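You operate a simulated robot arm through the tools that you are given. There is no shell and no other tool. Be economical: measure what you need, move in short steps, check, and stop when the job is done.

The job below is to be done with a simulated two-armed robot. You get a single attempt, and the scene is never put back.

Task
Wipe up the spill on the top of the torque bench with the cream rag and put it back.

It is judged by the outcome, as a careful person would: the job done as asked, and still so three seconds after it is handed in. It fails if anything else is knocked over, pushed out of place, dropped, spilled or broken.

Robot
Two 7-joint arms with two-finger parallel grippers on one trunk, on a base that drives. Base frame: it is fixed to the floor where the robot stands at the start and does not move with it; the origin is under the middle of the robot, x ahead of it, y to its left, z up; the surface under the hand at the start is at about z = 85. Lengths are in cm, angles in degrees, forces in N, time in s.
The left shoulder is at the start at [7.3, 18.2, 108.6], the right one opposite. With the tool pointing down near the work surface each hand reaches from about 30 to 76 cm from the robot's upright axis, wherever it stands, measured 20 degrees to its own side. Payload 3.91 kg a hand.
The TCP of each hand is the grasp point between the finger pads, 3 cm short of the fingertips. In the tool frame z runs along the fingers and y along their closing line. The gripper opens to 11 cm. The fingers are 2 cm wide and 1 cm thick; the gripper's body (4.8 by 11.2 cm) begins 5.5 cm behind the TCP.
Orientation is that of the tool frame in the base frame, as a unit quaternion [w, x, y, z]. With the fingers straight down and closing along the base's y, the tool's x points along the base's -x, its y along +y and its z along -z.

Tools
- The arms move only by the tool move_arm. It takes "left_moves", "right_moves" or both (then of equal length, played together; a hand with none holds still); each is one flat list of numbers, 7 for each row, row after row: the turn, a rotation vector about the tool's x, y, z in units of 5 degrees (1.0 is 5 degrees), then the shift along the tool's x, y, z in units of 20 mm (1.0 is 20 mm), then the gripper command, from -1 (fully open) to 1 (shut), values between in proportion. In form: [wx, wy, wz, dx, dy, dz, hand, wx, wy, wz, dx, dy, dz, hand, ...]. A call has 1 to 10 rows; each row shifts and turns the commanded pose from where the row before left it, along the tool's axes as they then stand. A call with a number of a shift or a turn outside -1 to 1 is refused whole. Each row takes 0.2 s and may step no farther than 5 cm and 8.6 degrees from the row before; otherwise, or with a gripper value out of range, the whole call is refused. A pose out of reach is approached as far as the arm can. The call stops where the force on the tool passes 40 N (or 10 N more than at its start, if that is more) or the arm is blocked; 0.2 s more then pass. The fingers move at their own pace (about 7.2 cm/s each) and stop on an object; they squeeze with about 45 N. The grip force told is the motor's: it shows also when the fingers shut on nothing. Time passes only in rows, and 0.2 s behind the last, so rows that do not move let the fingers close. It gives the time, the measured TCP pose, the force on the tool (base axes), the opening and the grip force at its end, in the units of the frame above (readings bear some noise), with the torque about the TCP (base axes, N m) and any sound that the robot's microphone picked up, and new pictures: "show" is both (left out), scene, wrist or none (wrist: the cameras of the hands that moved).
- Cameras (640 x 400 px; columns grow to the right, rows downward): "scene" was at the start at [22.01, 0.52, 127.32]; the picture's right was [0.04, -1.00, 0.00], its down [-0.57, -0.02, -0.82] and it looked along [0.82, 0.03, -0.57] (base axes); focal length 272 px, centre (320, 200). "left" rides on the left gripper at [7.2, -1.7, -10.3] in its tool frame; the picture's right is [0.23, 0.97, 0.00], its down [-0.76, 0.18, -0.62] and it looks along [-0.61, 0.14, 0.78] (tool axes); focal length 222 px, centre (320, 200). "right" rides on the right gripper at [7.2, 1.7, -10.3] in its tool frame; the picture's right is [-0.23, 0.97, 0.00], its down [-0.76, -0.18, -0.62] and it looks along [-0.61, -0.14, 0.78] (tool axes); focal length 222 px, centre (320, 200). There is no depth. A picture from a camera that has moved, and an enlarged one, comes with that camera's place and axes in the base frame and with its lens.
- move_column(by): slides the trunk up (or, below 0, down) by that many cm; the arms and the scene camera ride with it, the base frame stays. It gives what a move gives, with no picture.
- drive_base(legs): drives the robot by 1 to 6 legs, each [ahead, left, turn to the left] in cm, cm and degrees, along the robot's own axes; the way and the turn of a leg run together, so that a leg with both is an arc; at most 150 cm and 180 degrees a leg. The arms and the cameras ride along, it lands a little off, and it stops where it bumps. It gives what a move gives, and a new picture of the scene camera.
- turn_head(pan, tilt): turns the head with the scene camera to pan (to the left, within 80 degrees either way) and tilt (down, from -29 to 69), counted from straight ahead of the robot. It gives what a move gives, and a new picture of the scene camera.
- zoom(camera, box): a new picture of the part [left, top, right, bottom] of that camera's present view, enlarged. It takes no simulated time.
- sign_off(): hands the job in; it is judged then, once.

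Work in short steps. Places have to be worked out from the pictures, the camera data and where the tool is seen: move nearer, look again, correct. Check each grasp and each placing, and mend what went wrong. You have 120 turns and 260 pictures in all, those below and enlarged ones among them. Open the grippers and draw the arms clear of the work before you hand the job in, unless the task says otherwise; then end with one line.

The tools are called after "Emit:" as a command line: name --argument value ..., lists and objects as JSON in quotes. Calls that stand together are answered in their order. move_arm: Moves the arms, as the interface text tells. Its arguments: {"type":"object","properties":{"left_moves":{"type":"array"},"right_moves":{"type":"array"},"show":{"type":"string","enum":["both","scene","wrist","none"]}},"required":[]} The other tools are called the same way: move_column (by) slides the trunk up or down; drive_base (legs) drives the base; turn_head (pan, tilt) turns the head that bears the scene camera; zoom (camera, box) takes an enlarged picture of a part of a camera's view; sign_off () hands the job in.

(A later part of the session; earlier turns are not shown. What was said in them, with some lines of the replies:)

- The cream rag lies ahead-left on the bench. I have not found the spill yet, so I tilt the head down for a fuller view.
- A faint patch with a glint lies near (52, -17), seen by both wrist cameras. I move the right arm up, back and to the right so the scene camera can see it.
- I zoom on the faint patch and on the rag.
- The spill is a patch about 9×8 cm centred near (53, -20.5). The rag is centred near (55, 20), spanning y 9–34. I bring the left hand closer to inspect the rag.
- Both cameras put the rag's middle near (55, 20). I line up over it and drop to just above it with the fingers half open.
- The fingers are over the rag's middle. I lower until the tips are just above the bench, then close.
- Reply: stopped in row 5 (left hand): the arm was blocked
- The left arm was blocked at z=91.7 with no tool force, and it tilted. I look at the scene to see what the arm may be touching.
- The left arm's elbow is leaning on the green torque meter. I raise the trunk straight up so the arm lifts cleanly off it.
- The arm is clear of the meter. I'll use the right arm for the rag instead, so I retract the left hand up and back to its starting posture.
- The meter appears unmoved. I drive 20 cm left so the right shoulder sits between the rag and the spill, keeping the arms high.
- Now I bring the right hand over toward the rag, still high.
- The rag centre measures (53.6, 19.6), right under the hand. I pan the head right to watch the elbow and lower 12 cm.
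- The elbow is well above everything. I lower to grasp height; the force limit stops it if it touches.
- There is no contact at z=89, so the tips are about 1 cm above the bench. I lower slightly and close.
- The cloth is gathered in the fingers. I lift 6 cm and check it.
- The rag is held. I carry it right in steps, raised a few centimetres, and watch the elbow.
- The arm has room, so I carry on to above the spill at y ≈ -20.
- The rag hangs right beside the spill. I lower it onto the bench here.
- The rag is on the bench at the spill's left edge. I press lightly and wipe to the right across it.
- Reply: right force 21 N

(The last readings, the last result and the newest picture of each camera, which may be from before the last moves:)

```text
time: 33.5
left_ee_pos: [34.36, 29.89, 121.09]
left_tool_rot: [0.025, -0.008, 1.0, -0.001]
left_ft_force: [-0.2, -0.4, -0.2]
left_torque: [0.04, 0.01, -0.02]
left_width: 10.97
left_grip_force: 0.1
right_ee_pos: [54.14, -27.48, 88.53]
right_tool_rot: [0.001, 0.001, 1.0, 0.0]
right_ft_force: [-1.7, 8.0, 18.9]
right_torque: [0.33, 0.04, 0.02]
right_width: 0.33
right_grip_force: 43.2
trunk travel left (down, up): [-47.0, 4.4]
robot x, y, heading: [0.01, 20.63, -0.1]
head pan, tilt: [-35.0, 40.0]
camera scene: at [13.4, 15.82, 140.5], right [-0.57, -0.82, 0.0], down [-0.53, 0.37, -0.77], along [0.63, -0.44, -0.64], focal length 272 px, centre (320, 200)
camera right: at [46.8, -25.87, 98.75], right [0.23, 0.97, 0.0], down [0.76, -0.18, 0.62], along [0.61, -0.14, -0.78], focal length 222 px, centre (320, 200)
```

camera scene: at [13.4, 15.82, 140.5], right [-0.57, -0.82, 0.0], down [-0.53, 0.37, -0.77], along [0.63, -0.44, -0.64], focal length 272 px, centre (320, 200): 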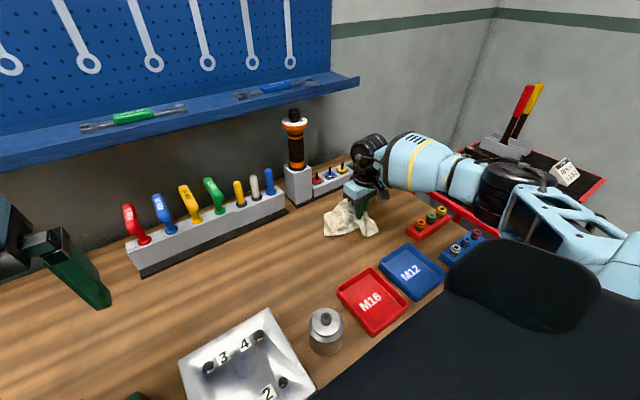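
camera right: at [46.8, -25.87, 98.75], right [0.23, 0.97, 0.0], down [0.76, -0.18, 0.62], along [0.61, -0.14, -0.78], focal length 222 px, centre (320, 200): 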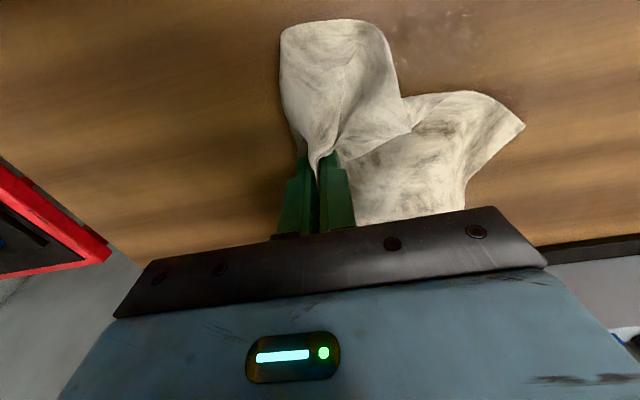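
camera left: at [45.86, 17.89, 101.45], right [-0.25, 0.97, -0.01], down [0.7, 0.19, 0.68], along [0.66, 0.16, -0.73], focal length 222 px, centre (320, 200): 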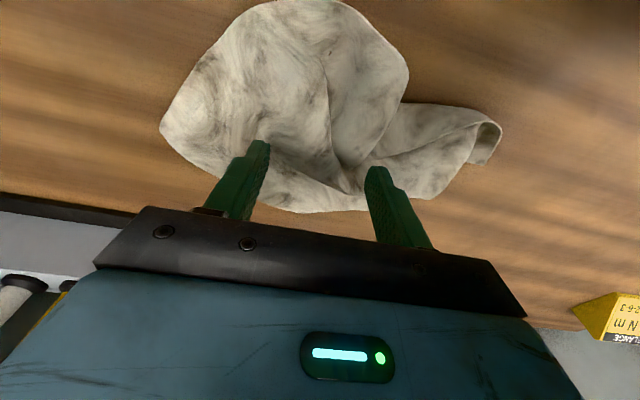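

Good wiping contact (19 N). I shift 3 cm nearer and wipe back to the left.

Emit:
move_arm --right_moves '[0, 0, 0, 0.8, 0, 0, 1, 0, 0, 0, 0.8, 0.2, 0, 1, 0, 0, 0, 0, 1, 0, 1, 0, 0, 0, 0, 1, 0, 1, 0, 0, 0, 0, 1, 0, 1, 0, 0, 0, 0, 1, 0, 1, 0, 0, 0, 0, 1, 0, 1, 0, 0, 0, 0, 1, 0, 1, 0, 0, 0, 0, 1, 0, 1]'

```text
time: 35.5
left_ee_pos: [34.36, 29.77, 121.09]
left_tool_rot: [0.028, -0.007, 1.0, -0.002]
left_ft_force: [0.6, -0.1, 0.2]
left_torque: [-0.03, -0.02, 0.01]
left_width: 10.98
left_grip_force: 0.1
right_ee_pos: [50.78, -13.56, 88.4]
right_tool_rot: [0.003, 0.002, 1.0, -0.001]
right_ft_force: [1.2, -12.2, 30.1]
right_torque: [-0.38, -0.02, 0.02]
right_width: 0.3
right_grip_force: 43.8
trunk travel left (down, up): [-47.0, 4.4]
robot x, y, heading: [0.1, 20.32, 0.0]
head pan, tilt: [-35.0, 40.0]
camera scene: at [13.35, 15.62, 140.51], right [-0.58, -0.82, 0.0], down [-0.52, 0.37, -0.77], along [0.63, -0.44, -0.64], focal length 272 px, centre (320, 200)
camera right: at [43.51, -11.87, 98.63], right [0.23, 0.97, 0.0], down [0.76, -0.18, 0.63], along [0.61, -0.15, -0.78], focal length 222 px, centre (320, 200)
```

scene: 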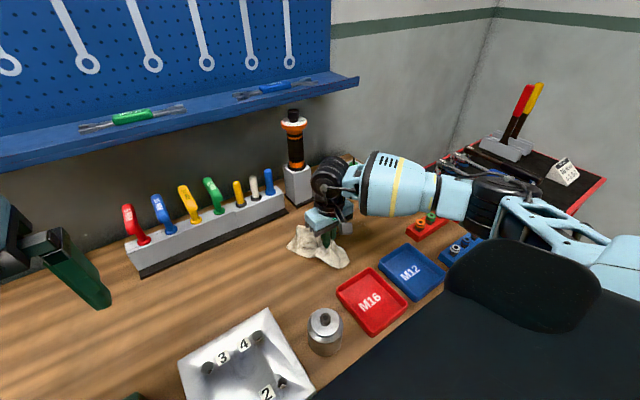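
right: 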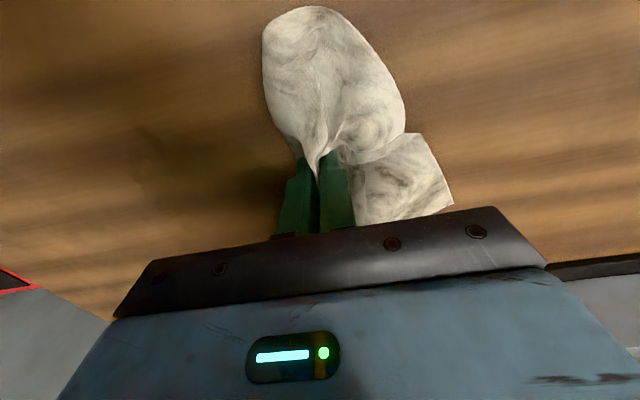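

Contact is at 30 N, so I ease up by 1–2 mm, go to x≈57.5 and wipe right along the far part.

Emit:
move_arm --right_moves '[0, 0, 0, -0.9, 0, -0.1, 1, 0, 0, 0, -0.9, 0, 0, 1, 0, 0, 0, -0.9, -0.3, 0, 1, 0, 0, 0, -0.7, -1, 0, 1, 0, 0, 0, 0, -1, 0, 1, 0, 0, 0, 0, -1, 0, 1, 0, 0, 0, 0, -1, 0, 1, 0, 0, 0, 0, -1, 0, 1, 0, 0, 0, 0, -1, 0, 1, 0, 0, 0, 0, -0.7, 0, 1]' --show "wrist"

```text
time: 37.8
left_ee_pos: [34.51, 29.78, 121.09]
left_tool_rot: [0.027, -0.007, 1.0, -0.001]
left_ft_force: [0.2, 0.7, -0.2]
left_torque: [0.02, 0.0, 0.0]
left_width: 11.0
left_grip_force: 0.0
right_ee_pos: [57.63, -26.03, 88.43]
right_tool_rot: [0.0, 0.002, 1.0, -0.001]
right_ft_force: [-0.9, 1.3, 4.4]
right_torque: [0.07, 0.01, 0.01]
right_width: 0.34
right_grip_force: 43.7
right hand out of reach, approached as far as the arm can: row 10
trunk travel left (down, up): [-47.0, 4.4]
robot x, y, heading: [0.13, 20.2, 0.1]
head pan, tilt: [-35.0, 40.0]
camera right: at [50.43, -24.36, 98.74], right [0.23, 0.97, 0.0], down [0.76, -0.18, 0.62], along [0.61, -0.14, -0.78], focal length 222 px, centre (320, 200)
```

right: 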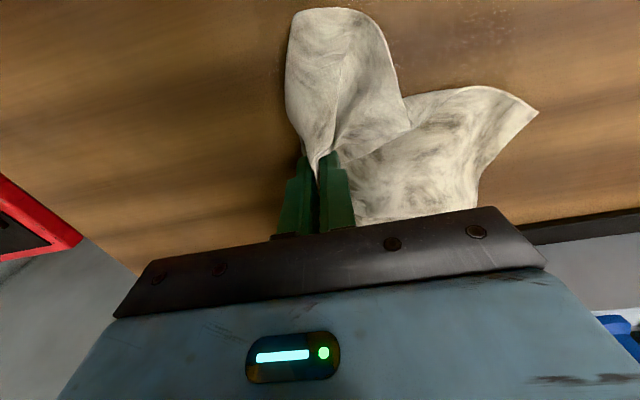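

I lift the rag and move it aside to the left, to see what remains.

Emit:
move_arm --right_moves '[0, 0, 0, 0, 0, -1, 1, 0, 0, 0, 0, 0, -1, 1, 0, 0, 0, 0, 0.5, -1, 1, 0, 0, 0, 0.5, 1, -1, 1, 0, 0, 0, 0.5, 1, 0, 1, 0, 0, 0, 0.5, 1, 0, 1, 0, 0, 0, 0, 1, 0, 1, 0, 0, 0, 0, 1, 0, 1, 0, 0, 0, 0, 1, 0, 1, 0, 0, 0, 0, 1, 0, 1]'

Emit:
zoom --camera "scene" --box '[290, 170, 450, 270]'

```text
time: 40.0
left_ee_pos: [34.45, 29.78, 121.14]
left_tool_rot: [0.025, -0.008, 1.0, -0.001]
left_ft_force: [-0.2, -0.8, 0.3]
left_torque: [0.01, 0.01, 0.0]
left_width: 11.0
left_grip_force: 0.0
right_ee_pos: [54.87, -11.16, 96.12]
right_tool_rot: [-0.001, 0.001, 1.0, 0.0]
right_ft_force: [0.5, -0.3, 0.5]
right_torque: [0.03, -0.02, 0.0]
right_width: 0.33
right_grip_force: 43.5
trunk travel left (down, up): [-47.0, 4.4]
robot x, y, heading: [-0.28, 20.23, -0.2]
head pan, tilt: [-35.0, 40.0]
camera scene: at [13.59, 15.64, 140.46], right [-0.57, -0.82, 0.0], down [-0.53, 0.37, -0.77], along [0.63, -0.44, -0.64], focal length 272 px, centre (320, 200)
camera right: at [47.6, -9.43, 106.46], right [0.23, 0.97, 0.0], down [0.76, -0.18, 0.62], along [0.61, -0.14, -0.78], focal length 222 px, centre (320, 200)
```

scene: 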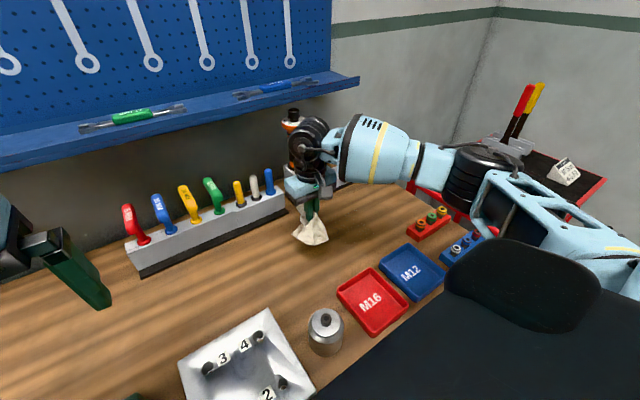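
right: 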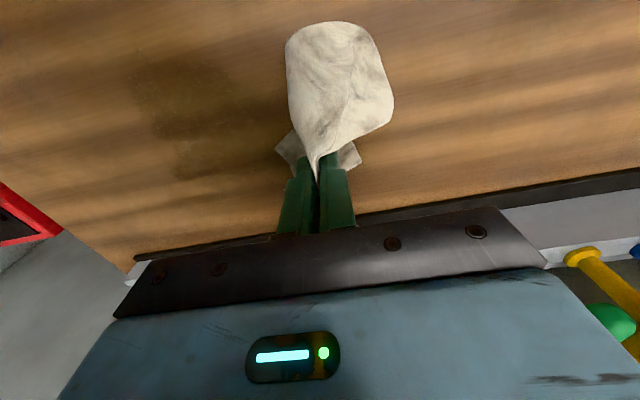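

```text
4.00 times, centred on (370, 220) of scene
camera zoom: at [13.59, 15.64, 140.46], right [-0.57, -0.82, 0.0], down [-0.53, 0.37, -0.77], along [0.63, -0.44, -0.64], focal length 1090 px, centre (120, 120)
```

zoom: 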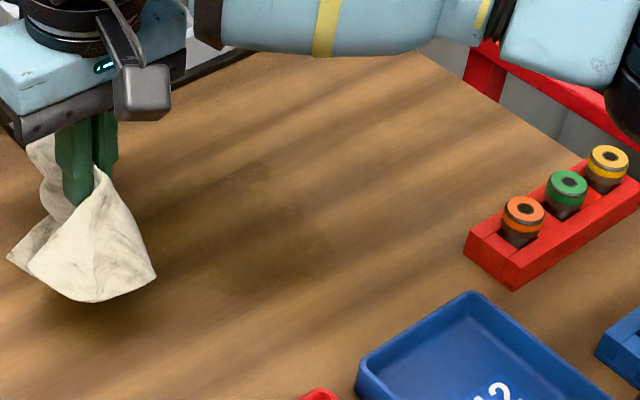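

Emit:
zoom --camera "right" --box '[80, 20, 320, 170]'

Emit:
turn_head --pan -35 --tilt 50

```text
2.67 times, centred on (200, 95) of right
camera zoom: at [47.6, -9.43, 106.46], right [0.23, 0.97, 0.0], down [0.76, -0.18, 0.62], along [0.61, -0.14, -0.78], focal length 592 px, centre (640, 480)
```

zoom: 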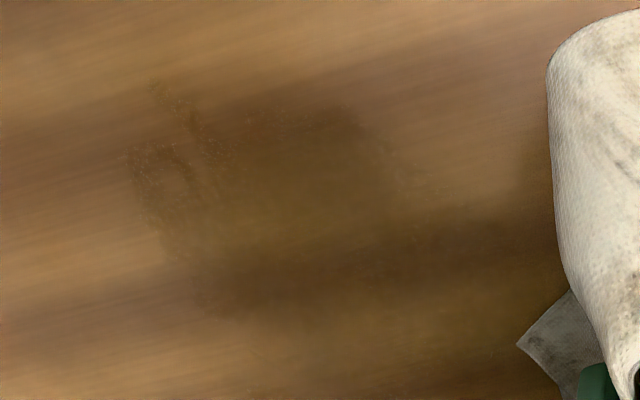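

```text
time: 40.7
left_ee_pos: [34.54, 29.71, 120.97]
left_tool_rot: [0.027, -0.007, 1.0, 0.0]
left_ft_force: [-0.7, 0.4, 0.2]
left_torque: [0.0, 0.02, 0.01]
left_width: 11.01
left_grip_force: 0.1
right_ee_pos: [54.72, -11.23, 96.14]
right_tool_rot: [0.0, 0.001, 1.0, 0.0]
right_ft_force: [-1.0, -0.4, -0.3]
right_torque: [0.04, -0.03, -0.02]
right_width: 0.32
right_grip_force: 42.5
trunk travel left (down, up): [-47.0, 4.4]
robot x, y, heading: [-0.41, 20.16, -0.2]
head pan, tilt: [-35.0, 50.0]
camera scene: at [12.92, 16.05, 139.05], right [-0.57, -0.82, 0.0], down [-0.63, 0.44, -0.64], along [0.53, -0.37, -0.77], focal length 272 px, centre (320, 200)
```

scene: 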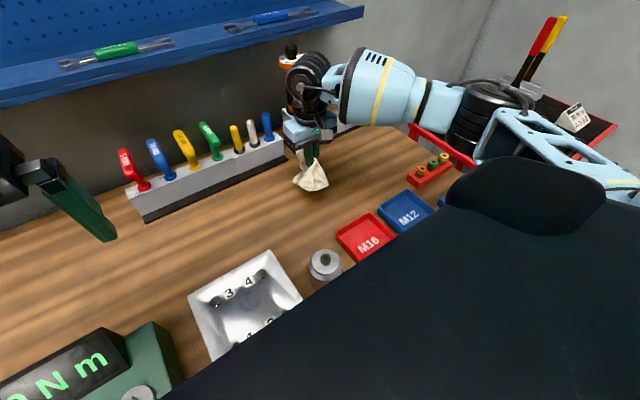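

A thin smeared film remains over x 47–56, y -17…-27. I make more strokes with 2 cm spacing, first lowering at x≈49.5.

Emit:
move_arm --right_moves '[0, 0, 0, 0.9, 0, 0.5, 1, 0, 0, 0, 0.9, -0.5, 1, 1, 0, 0, 0, 0.8, -0.5, 1, 1, 0, 0, 0, 0, 0, 0.9, 1, 0, 0, 0, 0, -0.5, 0.45, 1, 0, 0, 0, 0, -1, 0, 1, 0, 0, 0, 0, -1, 0, 1, 0, 0, 0, 0, -1, 0, 1, 0, 0, 0, 0, -1, 0, 1, 0, 0, 0, 0, -1, 0, 1]' --show "none"

Emit:
move_arm --right_moves '[0, 0, 0, 0, -1, 0, 1, 0, 0, 0, 0, -0.8, 0, 1, 0, 0, 0, -1, 0, 0, 1, 0, 0, 0, 0, 1, 0, 1, 0, 0, 0, 0, 1, 0, 1, 0, 0, 0, 0, 1, 0, 1, 0, 0, 0, 0, 1, 0, 1, 0, 0, 0, 0, 1, 0, 1, 0, 0, 0, 0, 1, 0, 1, 0, 0, 0, 0, 1, 0, 1]' --show "both"

```text
time: 42.9
left_ee_pos: [34.54, 29.75, 120.93]
left_tool_rot: [0.026, -0.007, 1.0, -0.002]
left_ft_force: [-0.2, 0.2, -0.5]
left_torque: [0.0, -0.01, 0.02]
left_width: 11.01
left_grip_force: 0.0
right_ee_pos: [49.29, -24.3, 88.44]
right_tool_rot: [0.001, 0.0, 1.0, 0.001]
right_ft_force: [0.1, 1.5, 4.1]
right_torque: [0.11, 0.02, 0.0]
right_width: 0.35
right_grip_force: 43.3
trunk travel left (down, up): [-47.0, 4.4]
robot x, y, heading: [0.13, 20.61, 0.0]
head pan, tilt: [-35.0, 50.0]
```

```text
time: 45.1
left_ee_pos: [34.59, 29.74, 120.93]
left_tool_rot: [0.026, -0.007, 1.0, -0.002]
left_ft_force: [0.6, 0.6, 0.4]
left_torque: [0.04, 0.01, 0.01]
left_width: 10.97
left_grip_force: 0.0
right_ee_pos: [51.53, -13.84, 88.49]
right_tool_rot: [0.0, 0.002, 1.0, -0.001]
right_ft_force: [0.3, -1.7, 2.5]
right_torque: [0.0, 0.0, 0.0]
right_width: 0.31
right_grip_force: 43.1
trunk travel left (down, up): [-47.0, 4.4]
robot x, y, heading: [0.19, 20.25, 0.1]
head pan, tilt: [-35.0, 50.0]
camera scene: at [12.91, 16.1, 139.05], right [-0.57, -0.82, 0.0], down [-0.63, 0.44, -0.64], along [0.53, -0.37, -0.77], focal length 272 px, centre (320, 200)
camera right: at [44.19, -12.12, 98.88], right [0.23, 0.97, 0.0], down [0.76, -0.18, 0.62], along [0.61, -0.14, -0.78], focal length 222 px, centre (320, 200)
```

scene: 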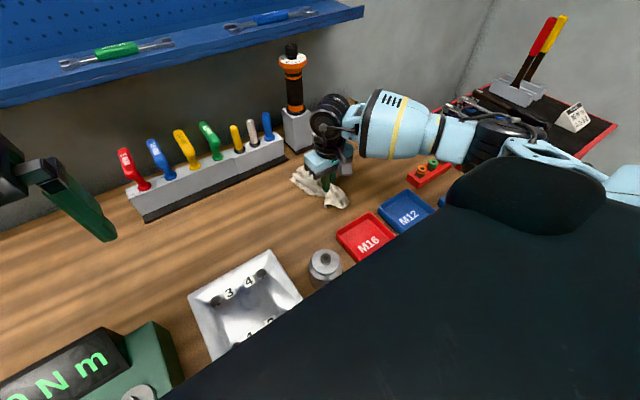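
right: 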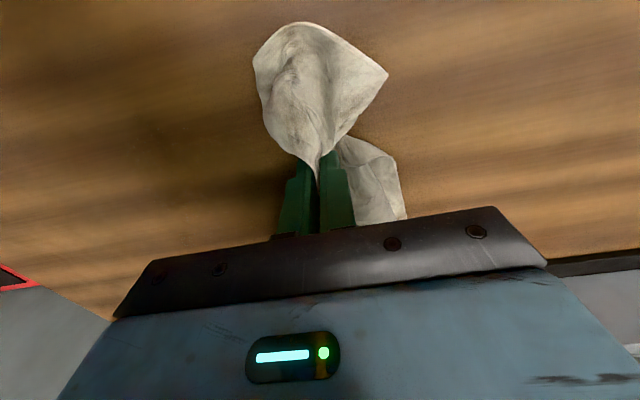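

The pressure is light now (3 N). I press 2 mm more and wipe at x≈53.5, then x≈55.5.

Emit:
move_arm --right_moves '[0, 0, 0, -1, 0, 0.1, 1, 0, 0, 0, 0, -1, 0, 1, 0, 0, 0, 0, -1, 0, 1, 0, 0, 0, 0, -1, 0, 1, 0, 0, 0, 0, -1, 0, 1, 0, 0, 0, 0, -1, 0, 1, 0, 0, 0, 0, -1, 0, 1, 0, 0, 0, 0, -0.8, 0, 1]' --show "none"

Emit:
move_arm --right_moves '[0, 0, 0, -1, 0, 0, 1, 0, 0, 0, 0, 1, 0, 1, 0, 0, 0, 0, 1, 0, 1, 0, 0, 0, 0, 1, 0, 1, 0, 0, 0, 0, 1, 0, 1, 0, 0, 0, 0, 1, 0, 1, 0, 0, 0, 0, 1, 0, 1, 0, 0, 0, 0, 1, -0.5, 1, 0, 0, 0, 0, 1, -1, 1, 0, 0, 0, 0, 1, -1, 1]'

Emit:
zoom --camera "right" --box '[40, 20, 320, 195]'

```text
time: 46.9
left_ee_pos: [34.57, 29.77, 121.13]
left_tool_rot: [0.026, -0.007, 1.0, -0.002]
left_ft_force: [-0.9, -0.5, 0.6]
left_torque: [0.0, -0.02, -0.01]
left_width: 11.0
left_grip_force: 0.0
right_ee_pos: [53.29, -27.3, 88.42]
right_tool_rot: [0.0, 0.002, 1.0, 0.0]
right_ft_force: [-0.3, 5.2, 9.9]
right_torque: [0.21, 0.05, -0.01]
right_width: 0.31
right_grip_force: 43.6
trunk travel left (down, up): [-47.0, 4.4]
robot x, y, heading: [0.21, 20.54, -0.1]
head pan, tilt: [-35.0, 50.0]
```

```text
time: 49.1
left_ee_pos: [34.6, 29.79, 120.86]
left_tool_rot: [0.026, -0.007, 1.0, -0.001]
left_ft_force: [0.7, 0.6, 0.1]
left_torque: [-0.04, -0.02, 0.0]
left_width: 11.0
left_grip_force: 0.1
right_ee_pos: [55.27, -9.27, 93.49]
right_tool_rot: [0.0, 0.001, 1.0, 0.0]
right_ft_force: [0.1, -0.6, -0.4]
right_torque: [-0.01, 0.02, -0.02]
right_width: 0.35
right_grip_force: 43.3
trunk travel left (down, up): [-47.0, 4.4]
robot x, y, heading: [-0.16, 20.4, -0.2]
head pan, tilt: [-35.0, 50.0]
camera scene: at [12.93, 16.12, 139.04], right [-0.57, -0.82, 0.0], down [-0.63, 0.44, -0.64], along [0.53, -0.37, -0.77], focal length 272 px, centre (320, 200)
camera right: at [48.0, -7.53, 103.78], right [0.23, 0.97, 0.0], down [0.76, -0.18, 0.62], along [0.61, -0.14, -0.78], focal length 222 px, centre (320, 200)
```

scene: 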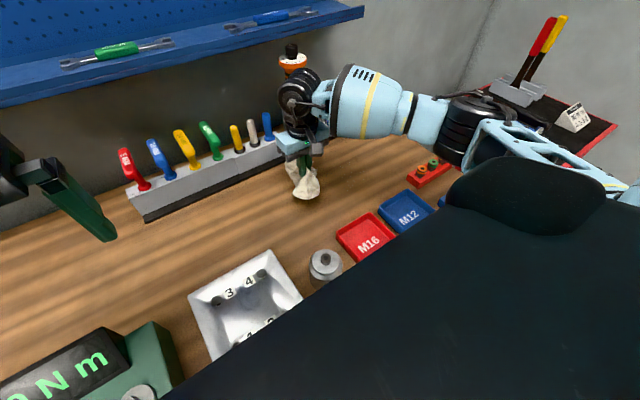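
right: 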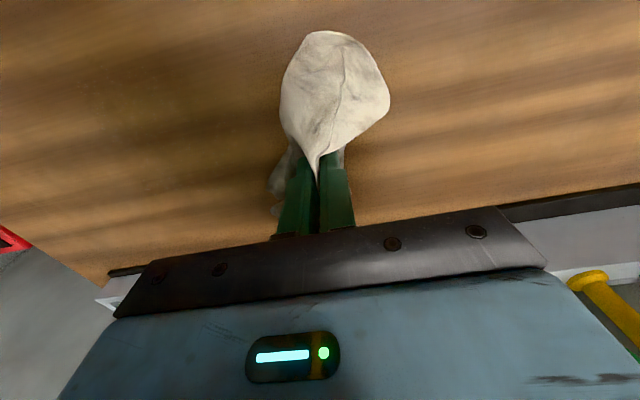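

```text
2.29 times, centred on (180, 108) of right
camera zoom: at [48.0, -7.53, 103.78], right [0.23, 0.97, 0.0], down [0.76, -0.18, 0.62], along [0.61, -0.14, -0.78], focal length 508 px, centre (640, 411)
```

zoom: 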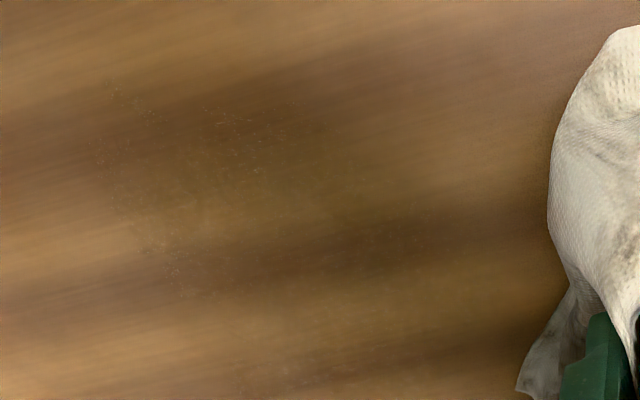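

Much fainter; only specks remain at x 46–52, y -18…-27. I do another firmer set of strokes over that strip.

Emit:
move_arm --right_moves '[0, 0, 0, 1, -0.5, 0, 1, 0, 0, 0, 1, -0.5, 0.5, 1, 0, 0, 0, 1, -0.5, 1, 1, 0, 0, 0, 0.65, -0.5, 1.0, 1, 0, 0, 0, 0, -1, 0.15, 1, 0, 0, 0, 0, -1, 0, 1, 0, 0, 0, 0, -1, 0, 1, 0, 0, 0, 0, -1, 0, 1, 0, 0, 0, 0, -1, 0, 1, 0, 0, 0, 0, -1, 0, 1]' --show "none"

Emit:
move_arm --right_moves '[0, 0, 0, 0, -1, 0, 1, 0, 0, 0, 0, -0.7, 0, 1, 0, 0, 0, -0.8, 0, 0, 1, 0, 0, 0, 0, 1, 0, 1, 0, 0, 0, 0, 1, 0, 1, 0, 0, 0, 0, 1, 0, 1, 0, 0, 0, 0, 1, 0, 1, 0, 0, 0, 0, 1, 0, 1, 0, 0, 0, 0, 1, 0, 1, 0, 0, 0, -0.8, 0.5, 0, 1]' --show "none"

Emit:
move_arm --right_moves '[0, 0, 0, 0, -1, 0, 1, 0, 0, 0, 0, -1, 0, 1, 0, 0, 0, 0, -1, 0, 1, 0, 0, 0, 0, -1, 0, 1, 0, 0, 0, 0, -1, 0, 1, 0, 0, 0, 0, -1, 0, 1, 0, 0, 0, 0, -0.7, 0, 1]' --show "both"

```text
time: 51.3
left_ee_pos: [34.43, 29.84, 121.06]
left_tool_rot: [0.025, -0.006, 1.0, -0.002]
left_ft_force: [0.5, 0.0, 0.1]
left_torque: [0.01, -0.01, 0.0]
left_width: 10.98
left_grip_force: 0.1
right_ee_pos: [48.04, -25.24, 88.54]
right_tool_rot: [0.001, 0.0, 1.0, 0.0]
right_ft_force: [-1.1, 4.0, 10.8]
right_torque: [0.18, 0.05, 0.02]
right_width: 0.33
right_grip_force: 42.8
trunk travel left (down, up): [-47.0, 4.4]
robot x, y, heading: [0.38, 19.91, -0.1]
head pan, tilt: [-35.0, 50.0]
```

```text
time: 53.4
left_ee_pos: [34.5, 29.7, 120.95]
left_tool_rot: [0.025, -0.007, 1.0, -0.002]
left_ft_force: [0.0, 0.6, 0.5]
left_torque: [-0.01, 0.02, 0.02]
left_width: 10.99
left_grip_force: 0.0
right_ee_pos: [49.96, -16.48, 88.41]
right_tool_rot: [0.001, 0.002, 1.0, -0.001]
right_ft_force: [-6.8, -0.2, 19.7]
right_torque: [0.01, 0.23, 0.04]
right_width: 0.35
right_grip_force: 43.2
trunk travel left (down, up): [-47.0, 4.4]
robot x, y, heading: [0.29, 20.41, -0.2]
head pan, tilt: [-35.0, 50.0]
stopped in row 10 (right hand): the force on the tool passed its limit at 42 N (the readings are from after the stop); the commanded pose is now the measured one
```

```text
time: 55.0
left_ee_pos: [34.58, 29.93, 121.12]
left_tool_rot: [0.028, -0.006, 1.0, -0.002]
left_ft_force: [0.1, -0.1, -0.5]
left_torque: [0.03, -0.01, 0.0]
left_width: 10.99
left_grip_force: 0.1
right_ee_pos: [49.84, -29.85, 88.44]
right_tool_rot: [0.002, 0.001, 1.0, 0.0]
right_ft_force: [-0.1, 10.2, 25.4]
right_torque: [0.39, 0.03, 0.02]
right_width: 0.32
right_grip_force: 43.5
trunk travel left (down, up): [-47.0, 4.4]
robot x, y, heading: [-0.3, 20.74, 0.1]
head pan, tilt: [-35.0, 50.0]
camera scene: at [12.71, 16.34, 139.08], right [-0.58, -0.82, 0.0], down [-0.63, 0.44, -0.64], along [0.53, -0.37, -0.76], focal length 272 px, centre (320, 200)
camera right: at [42.6, -28.09, 98.71], right [0.23, 0.97, 0.0], down [0.76, -0.18, 0.63], along [0.61, -0.14, -0.78], focal length 222 px, centre (320, 200)
```

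scene: 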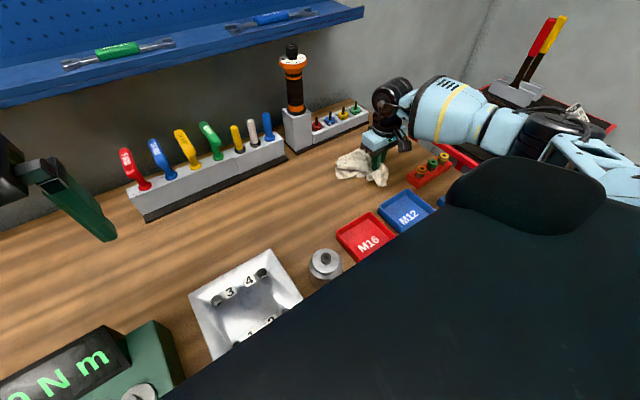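
right: 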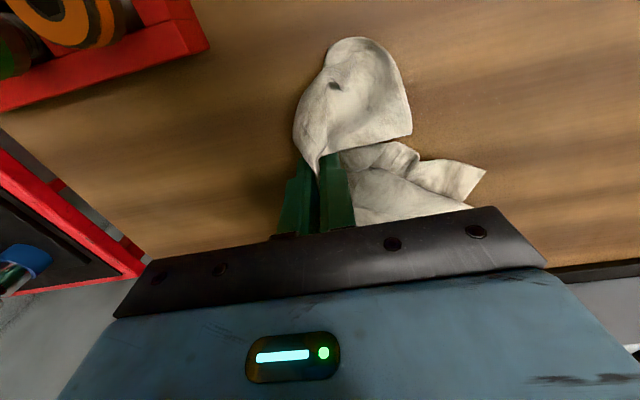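

I lift and move the rag left to inspect again.

Emit:
move_arm --right_moves '[0, 0, 0, 0, 0, -1, 1, 0, 0, 0, 0, 0.5, -1, 1, 0, 0, 0, -0.5, 1, -1, 1, 0, 0, 0, -1, 1, -1, 1, 0, 0, 0, -1, 1, 0, 1, 0, 0, 0, 0, 1, 0, 1, 0, 0, 0, 0, 1, 0, 1, 0, 0, 0, 0, 1, 0, 1, 0, 0, 0, 0, 1, 0, 1, 0, 0, 0, 0, 1, 0, 1]' --show "wrist"

Emit:
zoom --camera "right" --box '[60, 20, 300, 170]'

Emit:
turn_head --pan -35 --tilt 35

Emit:
zoom --camera "scene" --box '[310, 180, 470, 280]'

```text
time: 57.2
left_ee_pos: [34.61, 29.74, 120.98]
left_tool_rot: [0.026, -0.007, 1.0, -0.002]
left_ft_force: [0.0, -0.1, 0.5]
left_torque: [0.0, 0.01, 0.05]
left_width: 10.99
left_grip_force: 0.0
right_ee_pos: [55.14, -12.84, 95.93]
right_tool_rot: [0.001, 0.002, 1.0, 0.001]
right_ft_force: [0.3, 0.0, 0.1]
right_torque: [0.02, 0.02, -0.03]
right_width: 0.35
right_grip_force: 43.6
trunk travel left (down, up): [-47.0, 4.4]
robot x, y, heading: [0.07, 20.18, -0.3]
head pan, tilt: [-35.0, 50.0]
camera right: at [47.87, -11.13, 106.25], right [0.23, 0.97, 0.0], down [0.76, -0.18, 0.62], along [0.61, -0.14, -0.78], focal length 222 px, centre (320, 200)
```

right: 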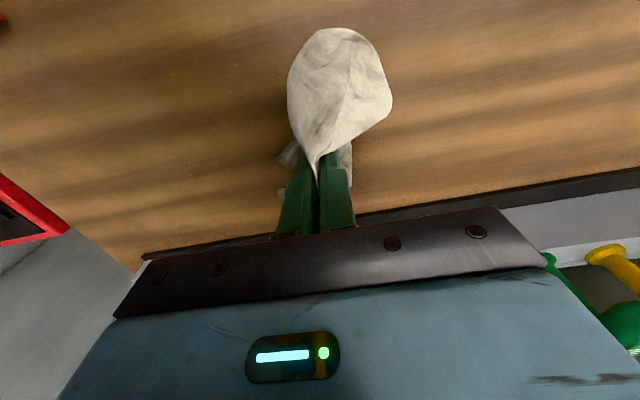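

```text
2.67 times, centred on (180, 95) of right
camera zoom: at [47.87, -11.13, 106.25], right [0.23, 0.97, 0.0], down [0.76, -0.18, 0.62], along [0.61, -0.14, -0.78], focal length 592 px, centre (693, 480)
```

zoom: 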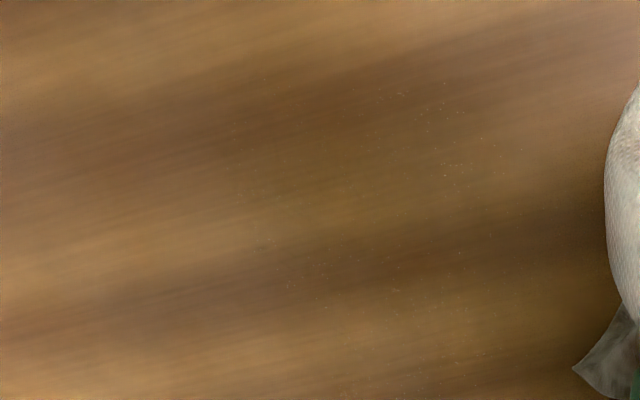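

```text
time: 57.9
left_ee_pos: [34.65, 29.71, 121.0]
left_tool_rot: [0.027, -0.007, 1.0, -0.001]
left_ft_force: [0.6, 0.2, 0.4]
left_torque: [0.01, 0.02, 0.02]
left_width: 11.01
left_grip_force: 0.0
right_ee_pos: [55.12, -12.91, 95.87]
right_tool_rot: [0.0, 0.002, 1.0, 0.0]
right_ft_force: [-0.4, -0.2, -0.6]
right_torque: [0.03, -0.02, -0.02]
right_width: 0.3
right_grip_force: 42.8
trunk travel left (down, up): [-47.0, 4.4]
robot x, y, heading: [-0.17, 20.22, 0.0]
head pan, tilt: [-35.0, 35.0]
camera scene: at [13.82, 15.41, 141.21], right [-0.58, -0.82, 0.0], down [-0.47, 0.33, -0.82], along [0.67, -0.47, -0.57], focal length 272 px, centre (320, 200)
```

scene: 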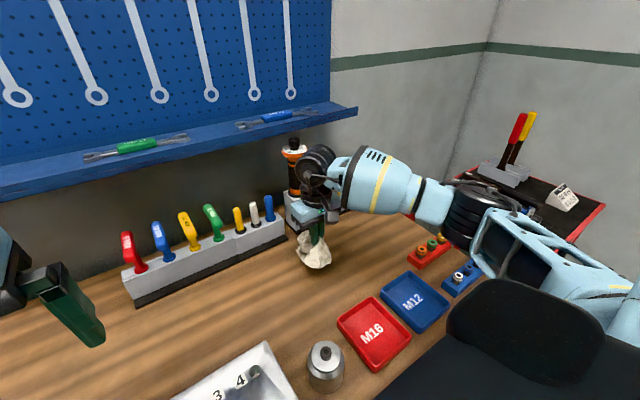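

```text
4.00 times, centred on (390, 230) of scene
camera zoom: at [13.82, 15.41, 141.21], right [-0.58, -0.82, 0.0], down [-0.47, 0.33, -0.82], along [0.67, -0.47, -0.57], focal length 1090 px, centre (40, 80)
```

zoom: 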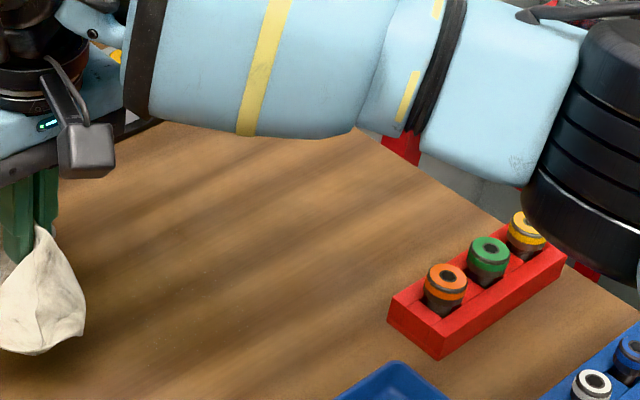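

Nearly clean, with just a few specks. One last full set of strokes (x≈55, 53, 51) to finish.

Emit:
move_arm --right_moves '[0, 0, 0, 0, 0, 1, 1, 0, 0, 0, 0, 0, 1, 1, 0, 0, 0, 0, 0, 1, 1, 0, 0, 0, 0, -0.3, 0.75, 1, 0, 0, 0, 0, -1, 0, 1, 0, 0, 0, 0, -1, 0, 1, 0, 0, 0, 0, -1, 0, 1, 0, 0, 0, 0, -1, 0, 1, 0, 0, 0, 0, -1, 0, 1, 0, 0, 0, 0, -1, 0, 1]' --show "none"

Emit:
move_arm --right_moves '[0, 0, 0, 0.5, -1, 0, 1, 0, 0, 0, 0.8, 0, 0, 1, 0, 0, 0, 0, 1, 0, 1, 0, 0, 0, 0, 1, 0, 1, 0, 0, 0, 0, 1, 0, 1, 0, 0, 0, 0, 1, 0, 1, 0, 0, 0, 0, 1, 0, 1, 0, 0, 0, 0, 1, -0.05, 1, 0, 0, 0, 0.4, 0.6, 0, 1, 0, 0, 0, 0.7, 0, 0, 1]' --show "none"

Emit:
move_arm --right_moves '[0, 0, 0, 0, -1, 0, 1, 0, 0, 0, 0, -1, 0, 1, 0, 0, 0, 0, -1, 0, 1, 0, 0, 0, 0, -1, 0, 1, 0, 0, 0, 0, -1, 0, 1, 0, 0, 0, 0, -1, 0, 1, 0, 0, 0, 0, 0, -1, 1, 0, 0, 0, 0, 0, -1, 1, 0, 0, 0, -0.5, 0.5, -1, 1, 0, 0, 0, -0.5, 1, -1, 1]' --show "none"

Emit:
move_arm --right_moves '[0, 0, 0, -1, 1, 0, 1, 0, 0, 0, 0, 1, 0, 1, 0, 0, 0, 0, 1, 0, 1, 0, 0, 0, 0, 1, 0, 1, 0, 0, 0, 0, 1, 0, 1, 0, 0, 0, 0, 1, 0, 1, 0, 0, 0, 0, 1, 0, 1, 0, 0, 0, 0, 1, 0, 1]'

Emit:
zoom --camera "scene" --box '[310, 180, 470, 280]'

Emit:
zoom --camera "right" --box '[40, 20, 280, 170]'

```text
time: 60.1
left_ee_pos: [34.58, 29.77, 121.04]
left_tool_rot: [0.027, -0.007, 1.0, -0.001]
left_ft_force: [0.5, -0.8, 0.4]
left_torque: [-0.02, -0.01, -0.01]
left_width: 11.01
left_grip_force: 0.1
right_ee_pos: [54.99, -25.5, 88.56]
right_tool_rot: [0.0, 0.002, 1.0, 0.001]
right_ft_force: [0.2, 0.3, 1.7]
right_torque: [0.05, -0.01, 0.03]
right_width: 0.31
right_grip_force: 43.8
trunk travel left (down, up): [-47.0, 4.4]
robot x, y, heading: [0.2, 20.0, 0.0]
head pan, tilt: [-35.0, 35.0]
```

```text
time: 62.3
left_ee_pos: [34.55, 29.54, 121.0]
left_tool_rot: [0.026, -0.007, 1.0, -0.001]
left_ft_force: [-0.5, 1.0, 0.0]
left_torque: [-0.05, -0.04, 0.0]
left_width: 11.0
left_grip_force: 0.0
right_ee_pos: [50.05, -14.38, 88.92]
right_tool_rot: [0.0, 0.002, 1.0, 0.001]
right_ft_force: [0.4, -0.5, 0.6]
right_torque: [0.0, 0.0, 0.0]
right_width: 0.34
right_grip_force: 43.4
trunk travel left (down, up): [-47.0, 4.4]
robot x, y, heading: [-0.08, 20.37, -0.2]
head pan, tilt: [-35.0, 35.0]
```

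```text
time: 64.5
left_ee_pos: [34.63, 29.73, 120.94]
left_tool_rot: [0.025, -0.007, 1.0, -0.002]
left_ft_force: [-0.6, -0.4, -0.2]
left_torque: [0.0, 0.01, -0.03]
left_width: 11.0
left_grip_force: 0.1
right_ee_pos: [52.06, -23.45, 96.97]
right_tool_rot: [-0.001, 0.002, 1.0, 0.0]
right_ft_force: [-0.9, 0.6, 0.2]
right_torque: [-0.01, 0.0, -0.01]
right_width: 0.32
right_grip_force: 42.9
trunk travel left (down, up): [-47.0, 4.4]
robot x, y, heading: [-0.07, 20.17, -0.1]
head pan, tilt: [-35.0, 35.0]
```

```text
time: 66.3
left_ee_pos: [34.66, 29.77, 121.09]
left_tool_rot: [0.026, -0.008, 1.0, -0.001]
left_ft_force: [-0.2, -0.4, 0.7]
left_torque: [-0.03, 0.02, 0.0]
left_width: 10.96
left_grip_force: 0.0
right_ee_pos: [54.43, -7.27, 96.87]
right_tool_rot: [0.0, 0.002, 1.0, 0.0]
right_ft_force: [0.4, 0.6, -0.6]
right_torque: [0.0, -0.04, -0.01]
right_width: 0.34
right_grip_force: 43.5
trunk travel left (down, up): [-47.0, 4.4]
robot x, y, heading: [-0.31, 20.3, -0.0]
head pan, tilt: [-35.0, 35.0]
camera scene: at [13.84, 15.47, 141.22], right [-0.58, -0.82, 0.0], down [-0.47, 0.33, -0.82], along [0.67, -0.47, -0.57], focal length 272 px, centre (320, 200)
camera right: at [47.14, -5.62, 107.2], right [0.23, 0.97, 0.0], down [0.76, -0.18, 0.62], along [0.61, -0.14, -0.78], focal length 222 px, centre (320, 200)
```

scene: 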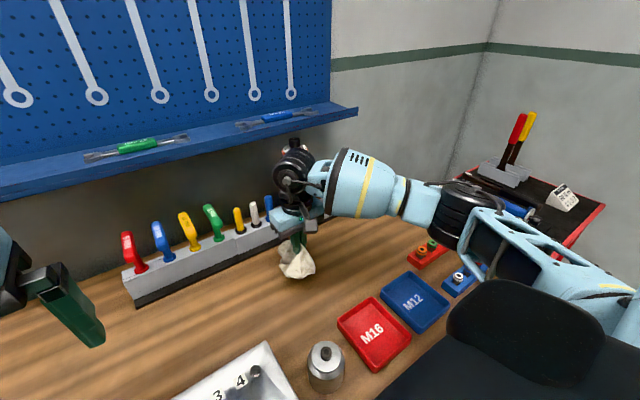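
right: 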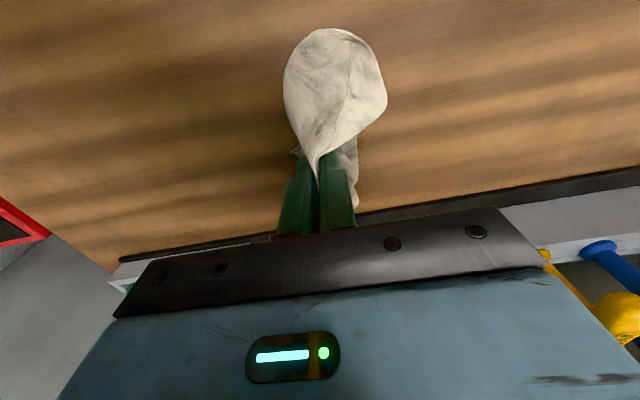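

```text
4.00 times, centred on (390, 230) of scene
camera zoom: at [13.84, 15.47, 141.22], right [-0.58, -0.82, 0.0], down [-0.47, 0.33, -0.82], along [0.67, -0.47, -0.57], focal length 1090 px, centre (40, 80)
```

zoom: 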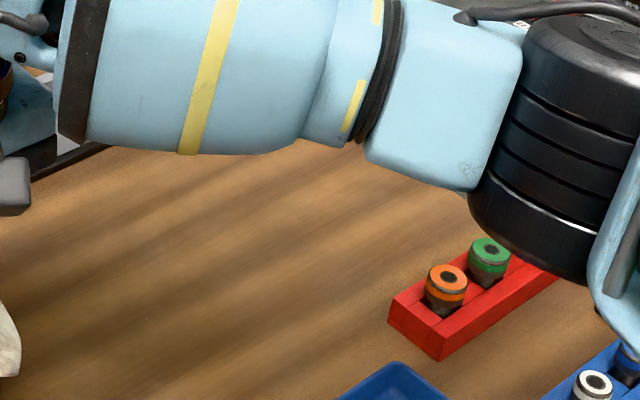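

```text
2.67 times, centred on (160, 95) of right
camera zoom: at [47.14, -5.62, 107.2], right [0.23, 0.97, 0.0], down [0.76, -0.18, 0.62], along [0.61, -0.14, -0.78], focal length 592 px, centre (747, 480)
```

zoom: 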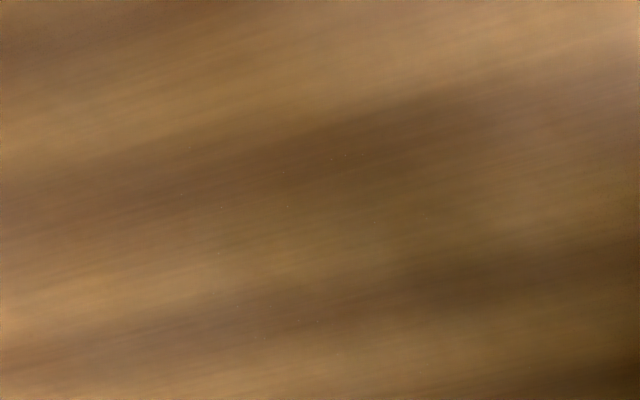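

The spill is gone. I carry the rag back to its original place at y≈19.4.

Emit:
move_arm --right_moves '[0, 0, 0, 0, 1, 0, 1, 0, 0, 0, 0, 1, 0, 1, 0, 0, 0, 0, 1, 0, 1, 0, 0, 0, 0, 1, 0, 1, 0, 0, 0, 0, 1, 0, 1, 0, 0, 0, 0, 1, 0, 1, 0, 0, 0, 0, 1, 0, 1, 0, 0, 0, 0, 1, 0, 1, 0, 0, 0, 0, 1, 0, 1, 0, 0, 0, 0, 1, 0, 1]' --show "none"

Emit:
move_arm --right_moves '[0, 0, 0, 0, 1, 0, 1, 0, 0, 0, 0, 1, 0, 1, 0, 0, 0, 0, 1, 0, 1, 0, 0, 0, 0, 0.3, 1, 1, 0, 0, 0, 0, 0, 1, 1, 0, 0, 0, 0, 0, 1, 1, 0, 0, 0, 0, 0, 0.8, 1]'

```text
time: 68.5
left_ee_pos: [34.61, 29.71, 120.88]
left_tool_rot: [0.026, -0.006, 1.0, -0.001]
left_ft_force: [0.9, 0.1, 1.0]
left_torque: [-0.03, 0.02, 0.0]
left_width: 10.98
left_grip_force: 0.1
right_ee_pos: [54.36, 12.62, 96.88]
right_tool_rot: [0.0, 0.001, 1.0, 0.001]
right_ft_force: [-0.1, 0.4, -0.4]
right_torque: [-0.02, 0.01, -0.01]
right_width: 0.32
right_grip_force: 43.2
trunk travel left (down, up): [-47.0, 4.4]
robot x, y, heading: [0.28, 20.3, 0.1]
head pan, tilt: [-35.0, 35.0]
```

```text
time: 70.1
left_ee_pos: [34.55, 29.63, 120.98]
left_tool_rot: [0.026, -0.007, 1.0, -0.001]
left_ft_force: [-0.9, 0.1, -0.2]
left_torque: [0.02, -0.02, -0.01]
left_width: 11.01
left_grip_force: 0.0
right_ee_pos: [54.33, 19.2, 89.37]
right_tool_rot: [0.0, 0.002, 1.0, 0.0]
right_ft_force: [-0.7, 0.3, 0.6]
right_torque: [0.05, 0.01, 0.01]
right_width: 0.31
right_grip_force: 43.2
trunk travel left (down, up): [-47.0, 4.4]
robot x, y, heading: [-0.06, 20.3, -0.0]
head pan, tilt: [-35.0, 35.0]
camera scene: at [13.82, 15.41, 141.22], right [-0.58, -0.82, 0.0], down [-0.47, 0.33, -0.82], along [0.67, -0.47, -0.57], focal length 272 px, centre (320, 200)
camera right: at [47.07, 20.9, 99.62], right [0.23, 0.97, 0.0], down [0.76, -0.18, 0.62], along [0.61, -0.14, -0.78], focal length 222 px, centre (320, 200)
```

scene: 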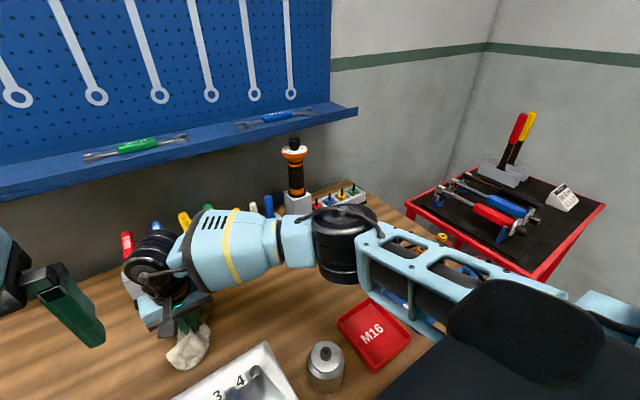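
right: 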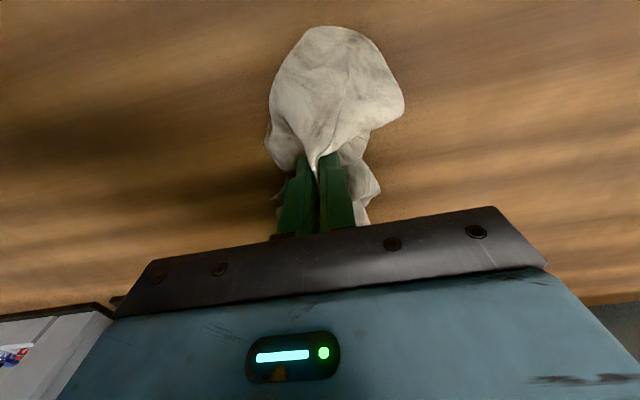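

The rag sits over its old spot. I lower the last bit, open the fingers and lift away.

Emit:
move_arm --right_moves '[0, 0, 0, 0, 0, 0.35, 1, 0, 0, 0, 0, 0, 0, 0.3, 0, 0, 0, 0, 0, 0, -0.2, 0, 0, 0, 0, 0, 0, -0.4, 0, 0, 0, 0, 0, -0.5, -0.4, 0, 0, 0, 0, 0, -0.5, -0.4, 0, 0, 0, 0, 0, -1, -0.4, 0, 0, 0, 0, 0, -1, -0.4, 0, 0, 0, 0, 0, -1, -0.4, 0, 0, 0, 0, 0, -1, -0.4]'

```text
time: 72.3
left_ee_pos: [34.54, 29.7, 120.93]
left_tool_rot: [0.026, -0.007, 1.0, -0.001]
left_ft_force: [-1.3, -0.5, -1.0]
left_torque: [-0.01, 0.02, 0.0]
left_width: 11.02
left_grip_force: 0.0
right_ee_pos: [54.18, 19.15, 98.73]
right_tool_rot: [0.0, 0.001, 1.0, 0.002]
right_ft_force: [-1.2, 0.2, -1.0]
right_torque: [-0.01, 0.0, 0.01]
right_width: 7.69
right_grip_force: 0.0
trunk travel left (down, up): [-47.0, 4.4]
robot x, y, heading: [-0.26, 19.98, -0.1]
head pan, tilt: [-35.0, 35.0]
camera scene: at [13.79, 15.42, 141.22], right [-0.58, -0.82, 0.0], down [-0.47, 0.33, -0.82], along [0.67, -0.47, -0.57], focal length 272 px, centre (320, 200)
camera right: at [46.96, 20.81, 109.08], right [0.23, 0.97, 0.0], down [0.76, -0.18, 0.62], along [0.61, -0.14, -0.78], focal length 222 px, centre (320, 200)
```

scene: 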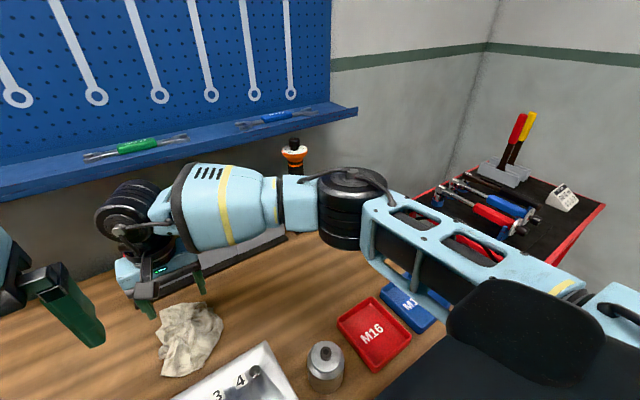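
right: 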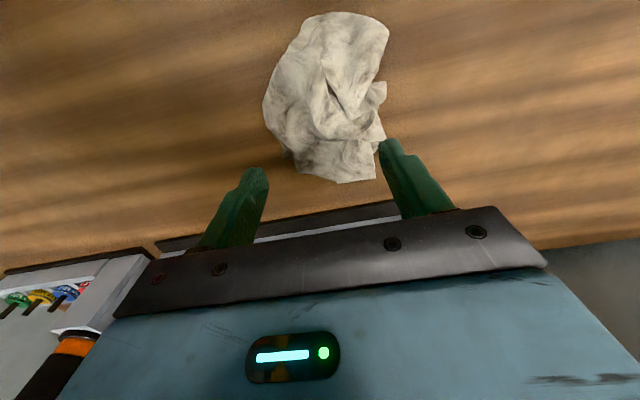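

The rag rests centred near (53, 20), its original place. I raise the right arm and retract it.

Emit:
move_arm --right_moves '[0, 0, 0, 0, 0, -1, -1, 0, 0, 0, 0, 0, -1, -1, 0, 0, 0, 0, 0, -1, -1, 0, 0, 0, 0, 0, -1, -1, 0, 0, 0, 0, 0, -1, -1, 0, 0, 0, 0, -0.5, -1, -1, 0, 0, 0, 0.5, -1, -1, -1, 0, 0, 0, 1, -1, -1, -1, 0, 0, 0, 1, -1, -1, -1, 0, 0, 0, 1, -1, -1, -1]' --show "none"

Emit:
move_arm --right_moves '[0, 0, 0, 1, -1, -0.5, -1, 0, 0, 0, 1, -1, -0.5, -1, 0, 0, 0, 1, -1, -0.5, -1, 0, 0, 0, 1, -1, 0, -1, 0, 0, 0, 1, -1, 0, -1, 0, 0, 0, 1, -1, 0, -1, 0, 0, 0, 1, -1, 0, -1, 0, 0, 0, 1, -1, 0, -1, 0, 0, 0, 0, -1, 0, -1]' --show "none"

Emit:
drive_base --legs '[[0, -20, 0]]'

Emit:
move_column --by -12

Emit:
turn_head --pan 0 --tilt 60

```text
time: 74.5
left_ee_pos: [34.52, 29.72, 121.08]
left_tool_rot: [0.026, -0.007, 1.0, -0.001]
left_ft_force: [0.3, 0.3, 0.3]
left_torque: [-0.01, -0.04, -0.01]
left_width: 10.99
left_grip_force: 0.0
right_ee_pos: [47.53, 10.17, 118.48]
right_tool_rot: [0.0, 0.002, 1.0, 0.0]
right_ft_force: [0.2, -0.2, -0.2]
right_torque: [0.02, 0.01, 0.0]
right_width: 11.0
right_grip_force: 0.2
trunk travel left (down, up): [-47.0, 4.4]
robot x, y, heading: [-0.15, 20.36, 0.1]
head pan, tilt: [-35.0, 35.0]
```

```text
time: 76.5
left_ee_pos: [34.61, 29.66, 120.82]
left_tool_rot: [0.026, -0.007, 1.0, 0.0]
left_ft_force: [-0.4, -0.2, -0.2]
left_torque: [0.0, -0.01, -0.02]
left_width: 10.99
left_grip_force: 0.0
right_ee_pos: [31.23, -7.84, 121.28]
right_tool_rot: [0.0, 0.002, 1.0, 0.0]
right_ft_force: [0.0, -0.2, -0.4]
right_torque: [0.01, 0.01, -0.01]
right_width: 11.0
right_grip_force: 0.0
trunk travel left (down, up): [-47.0, 4.4]
robot x, y, heading: [0.46, 20.36, -0.0]
head pan, tilt: [-35.0, 35.0]
```

```text
time: 78.9
left_ee_pos: [34.53, 9.97, 120.95]
left_tool_rot: [0.026, -0.007, 1.0, -0.001]
left_ft_force: [-1.0, -0.5, 0.0]
left_torque: [0.02, -0.01, 0.04]
left_width: 10.98
left_grip_force: 0.1
right_ee_pos: [31.16, -27.35, 121.33]
right_tool_rot: [0.0, 0.002, 1.0, 0.0]
right_ft_force: [-0.6, 0.2, 0.2]
right_torque: [0.01, 0.01, 0.01]
right_width: 11.01
right_grip_force: 0.0
trunk travel left (down, up): [-47.0, 4.4]
robot x, y, heading: [-0.27, 0.58, -0.2]
head pan, tilt: [-35.0, 35.0]
camera scene: at [13.76, -4.23, 141.22], right [-0.58, -0.82, 0.0], down [-0.47, 0.33, -0.82], along [0.67, -0.47, -0.57], focal length 272 px, centre (320, 200)
```

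scene: 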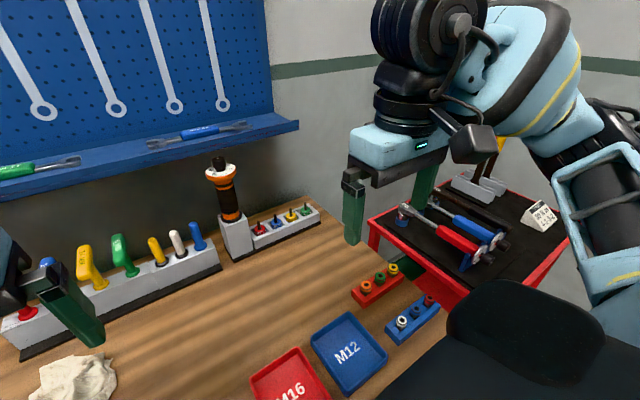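

```text
time: 80.4
left_ee_pos: [34.48, 10.06, 109.03]
left_tool_rot: [0.026, -0.006, 1.0, -0.002]
left_ft_force: [0.7, 0.4, 0.6]
left_torque: [0.03, -0.03, -0.01]
left_width: 11.02
left_grip_force: 0.1
right_ee_pos: [31.04, -27.3, 109.32]
right_tool_rot: [0.0, 0.003, 1.0, 0.0]
right_ft_force: [0.5, -1.3, 0.4]
right_torque: [0.03, -0.02, 0.01]
right_width: 10.99
right_grip_force: 0.1
trunk travel left (down, up): [-35.0, 16.4]
robot x, y, heading: [-0.18, 0.57, -0.1]
head pan, tilt: [-35.0, 35.0]
```

```text
time: 81.4
left_ee_pos: [34.49, 10.15, 109.0]
left_tool_rot: [0.026, -0.006, 1.0, -0.001]
left_ft_force: [-0.2, -0.7, 0.3]
left_torque: [-0.01, 0.03, 0.02]
left_width: 11.01
left_grip_force: 0.1
right_ee_pos: [31.04, -27.44, 109.31]
right_tool_rot: [-0.001, 0.002, 1.0, 0.0]
right_ft_force: [-0.6, -0.1, -0.5]
right_torque: [0.01, 0.01, 0.0]
right_width: 11.01
right_grip_force: 0.2
trunk travel left (down, up): [-35.0, 16.4]
robot x, y, heading: [-0.03, 0.67, -0.2]
head pan, tilt: [0.0, 60.0]
camera scene: at [19.8, 0.79, 123.82], right [0.0, -1.0, 0.0], down [-0.87, 0.0, -0.5], along [0.5, 0.0, -0.87], focal length 272 px, centre (320, 200)
```

scene: 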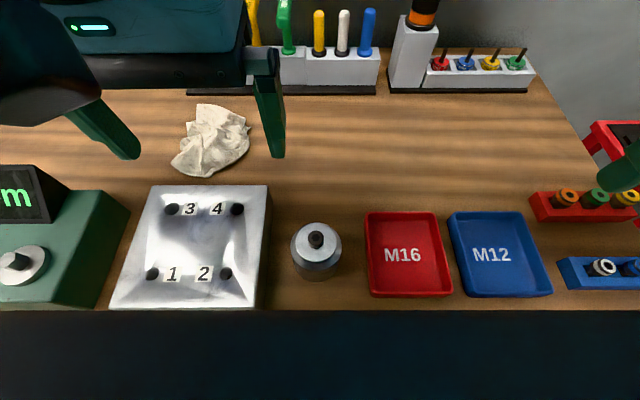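

Everything matches its original place, meter included, and the rag is back. One last check of the spill area.

Emit:
zoom --camera "scene" --box '[340, 95, 520, 210]'

```text
3.48 times, centred on (430, 152) of scene
camera zoom: at [19.8, 0.79, 123.82], right [0.0, -1.0, 0.0], down [-0.87, 0.0, -0.5], along [0.5, 0.0, -0.87], focal length 948 px, centre (-63, 365)
```

zoom: 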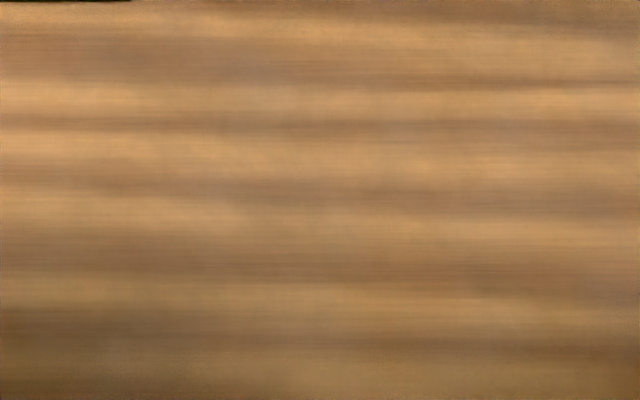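

The bench is clean, the rag is back, and the arms are clear with the grippers open, so I hand the job in.

Emit:
sign_off

```text
The job is handed in.
```

I wiped up the spill and put the cream rag back in its place, a little more bunched than before. Early on, the left arm's elbow leaned on the green torque meter, but the pictures show it did not shift, and everything else looks where it was.
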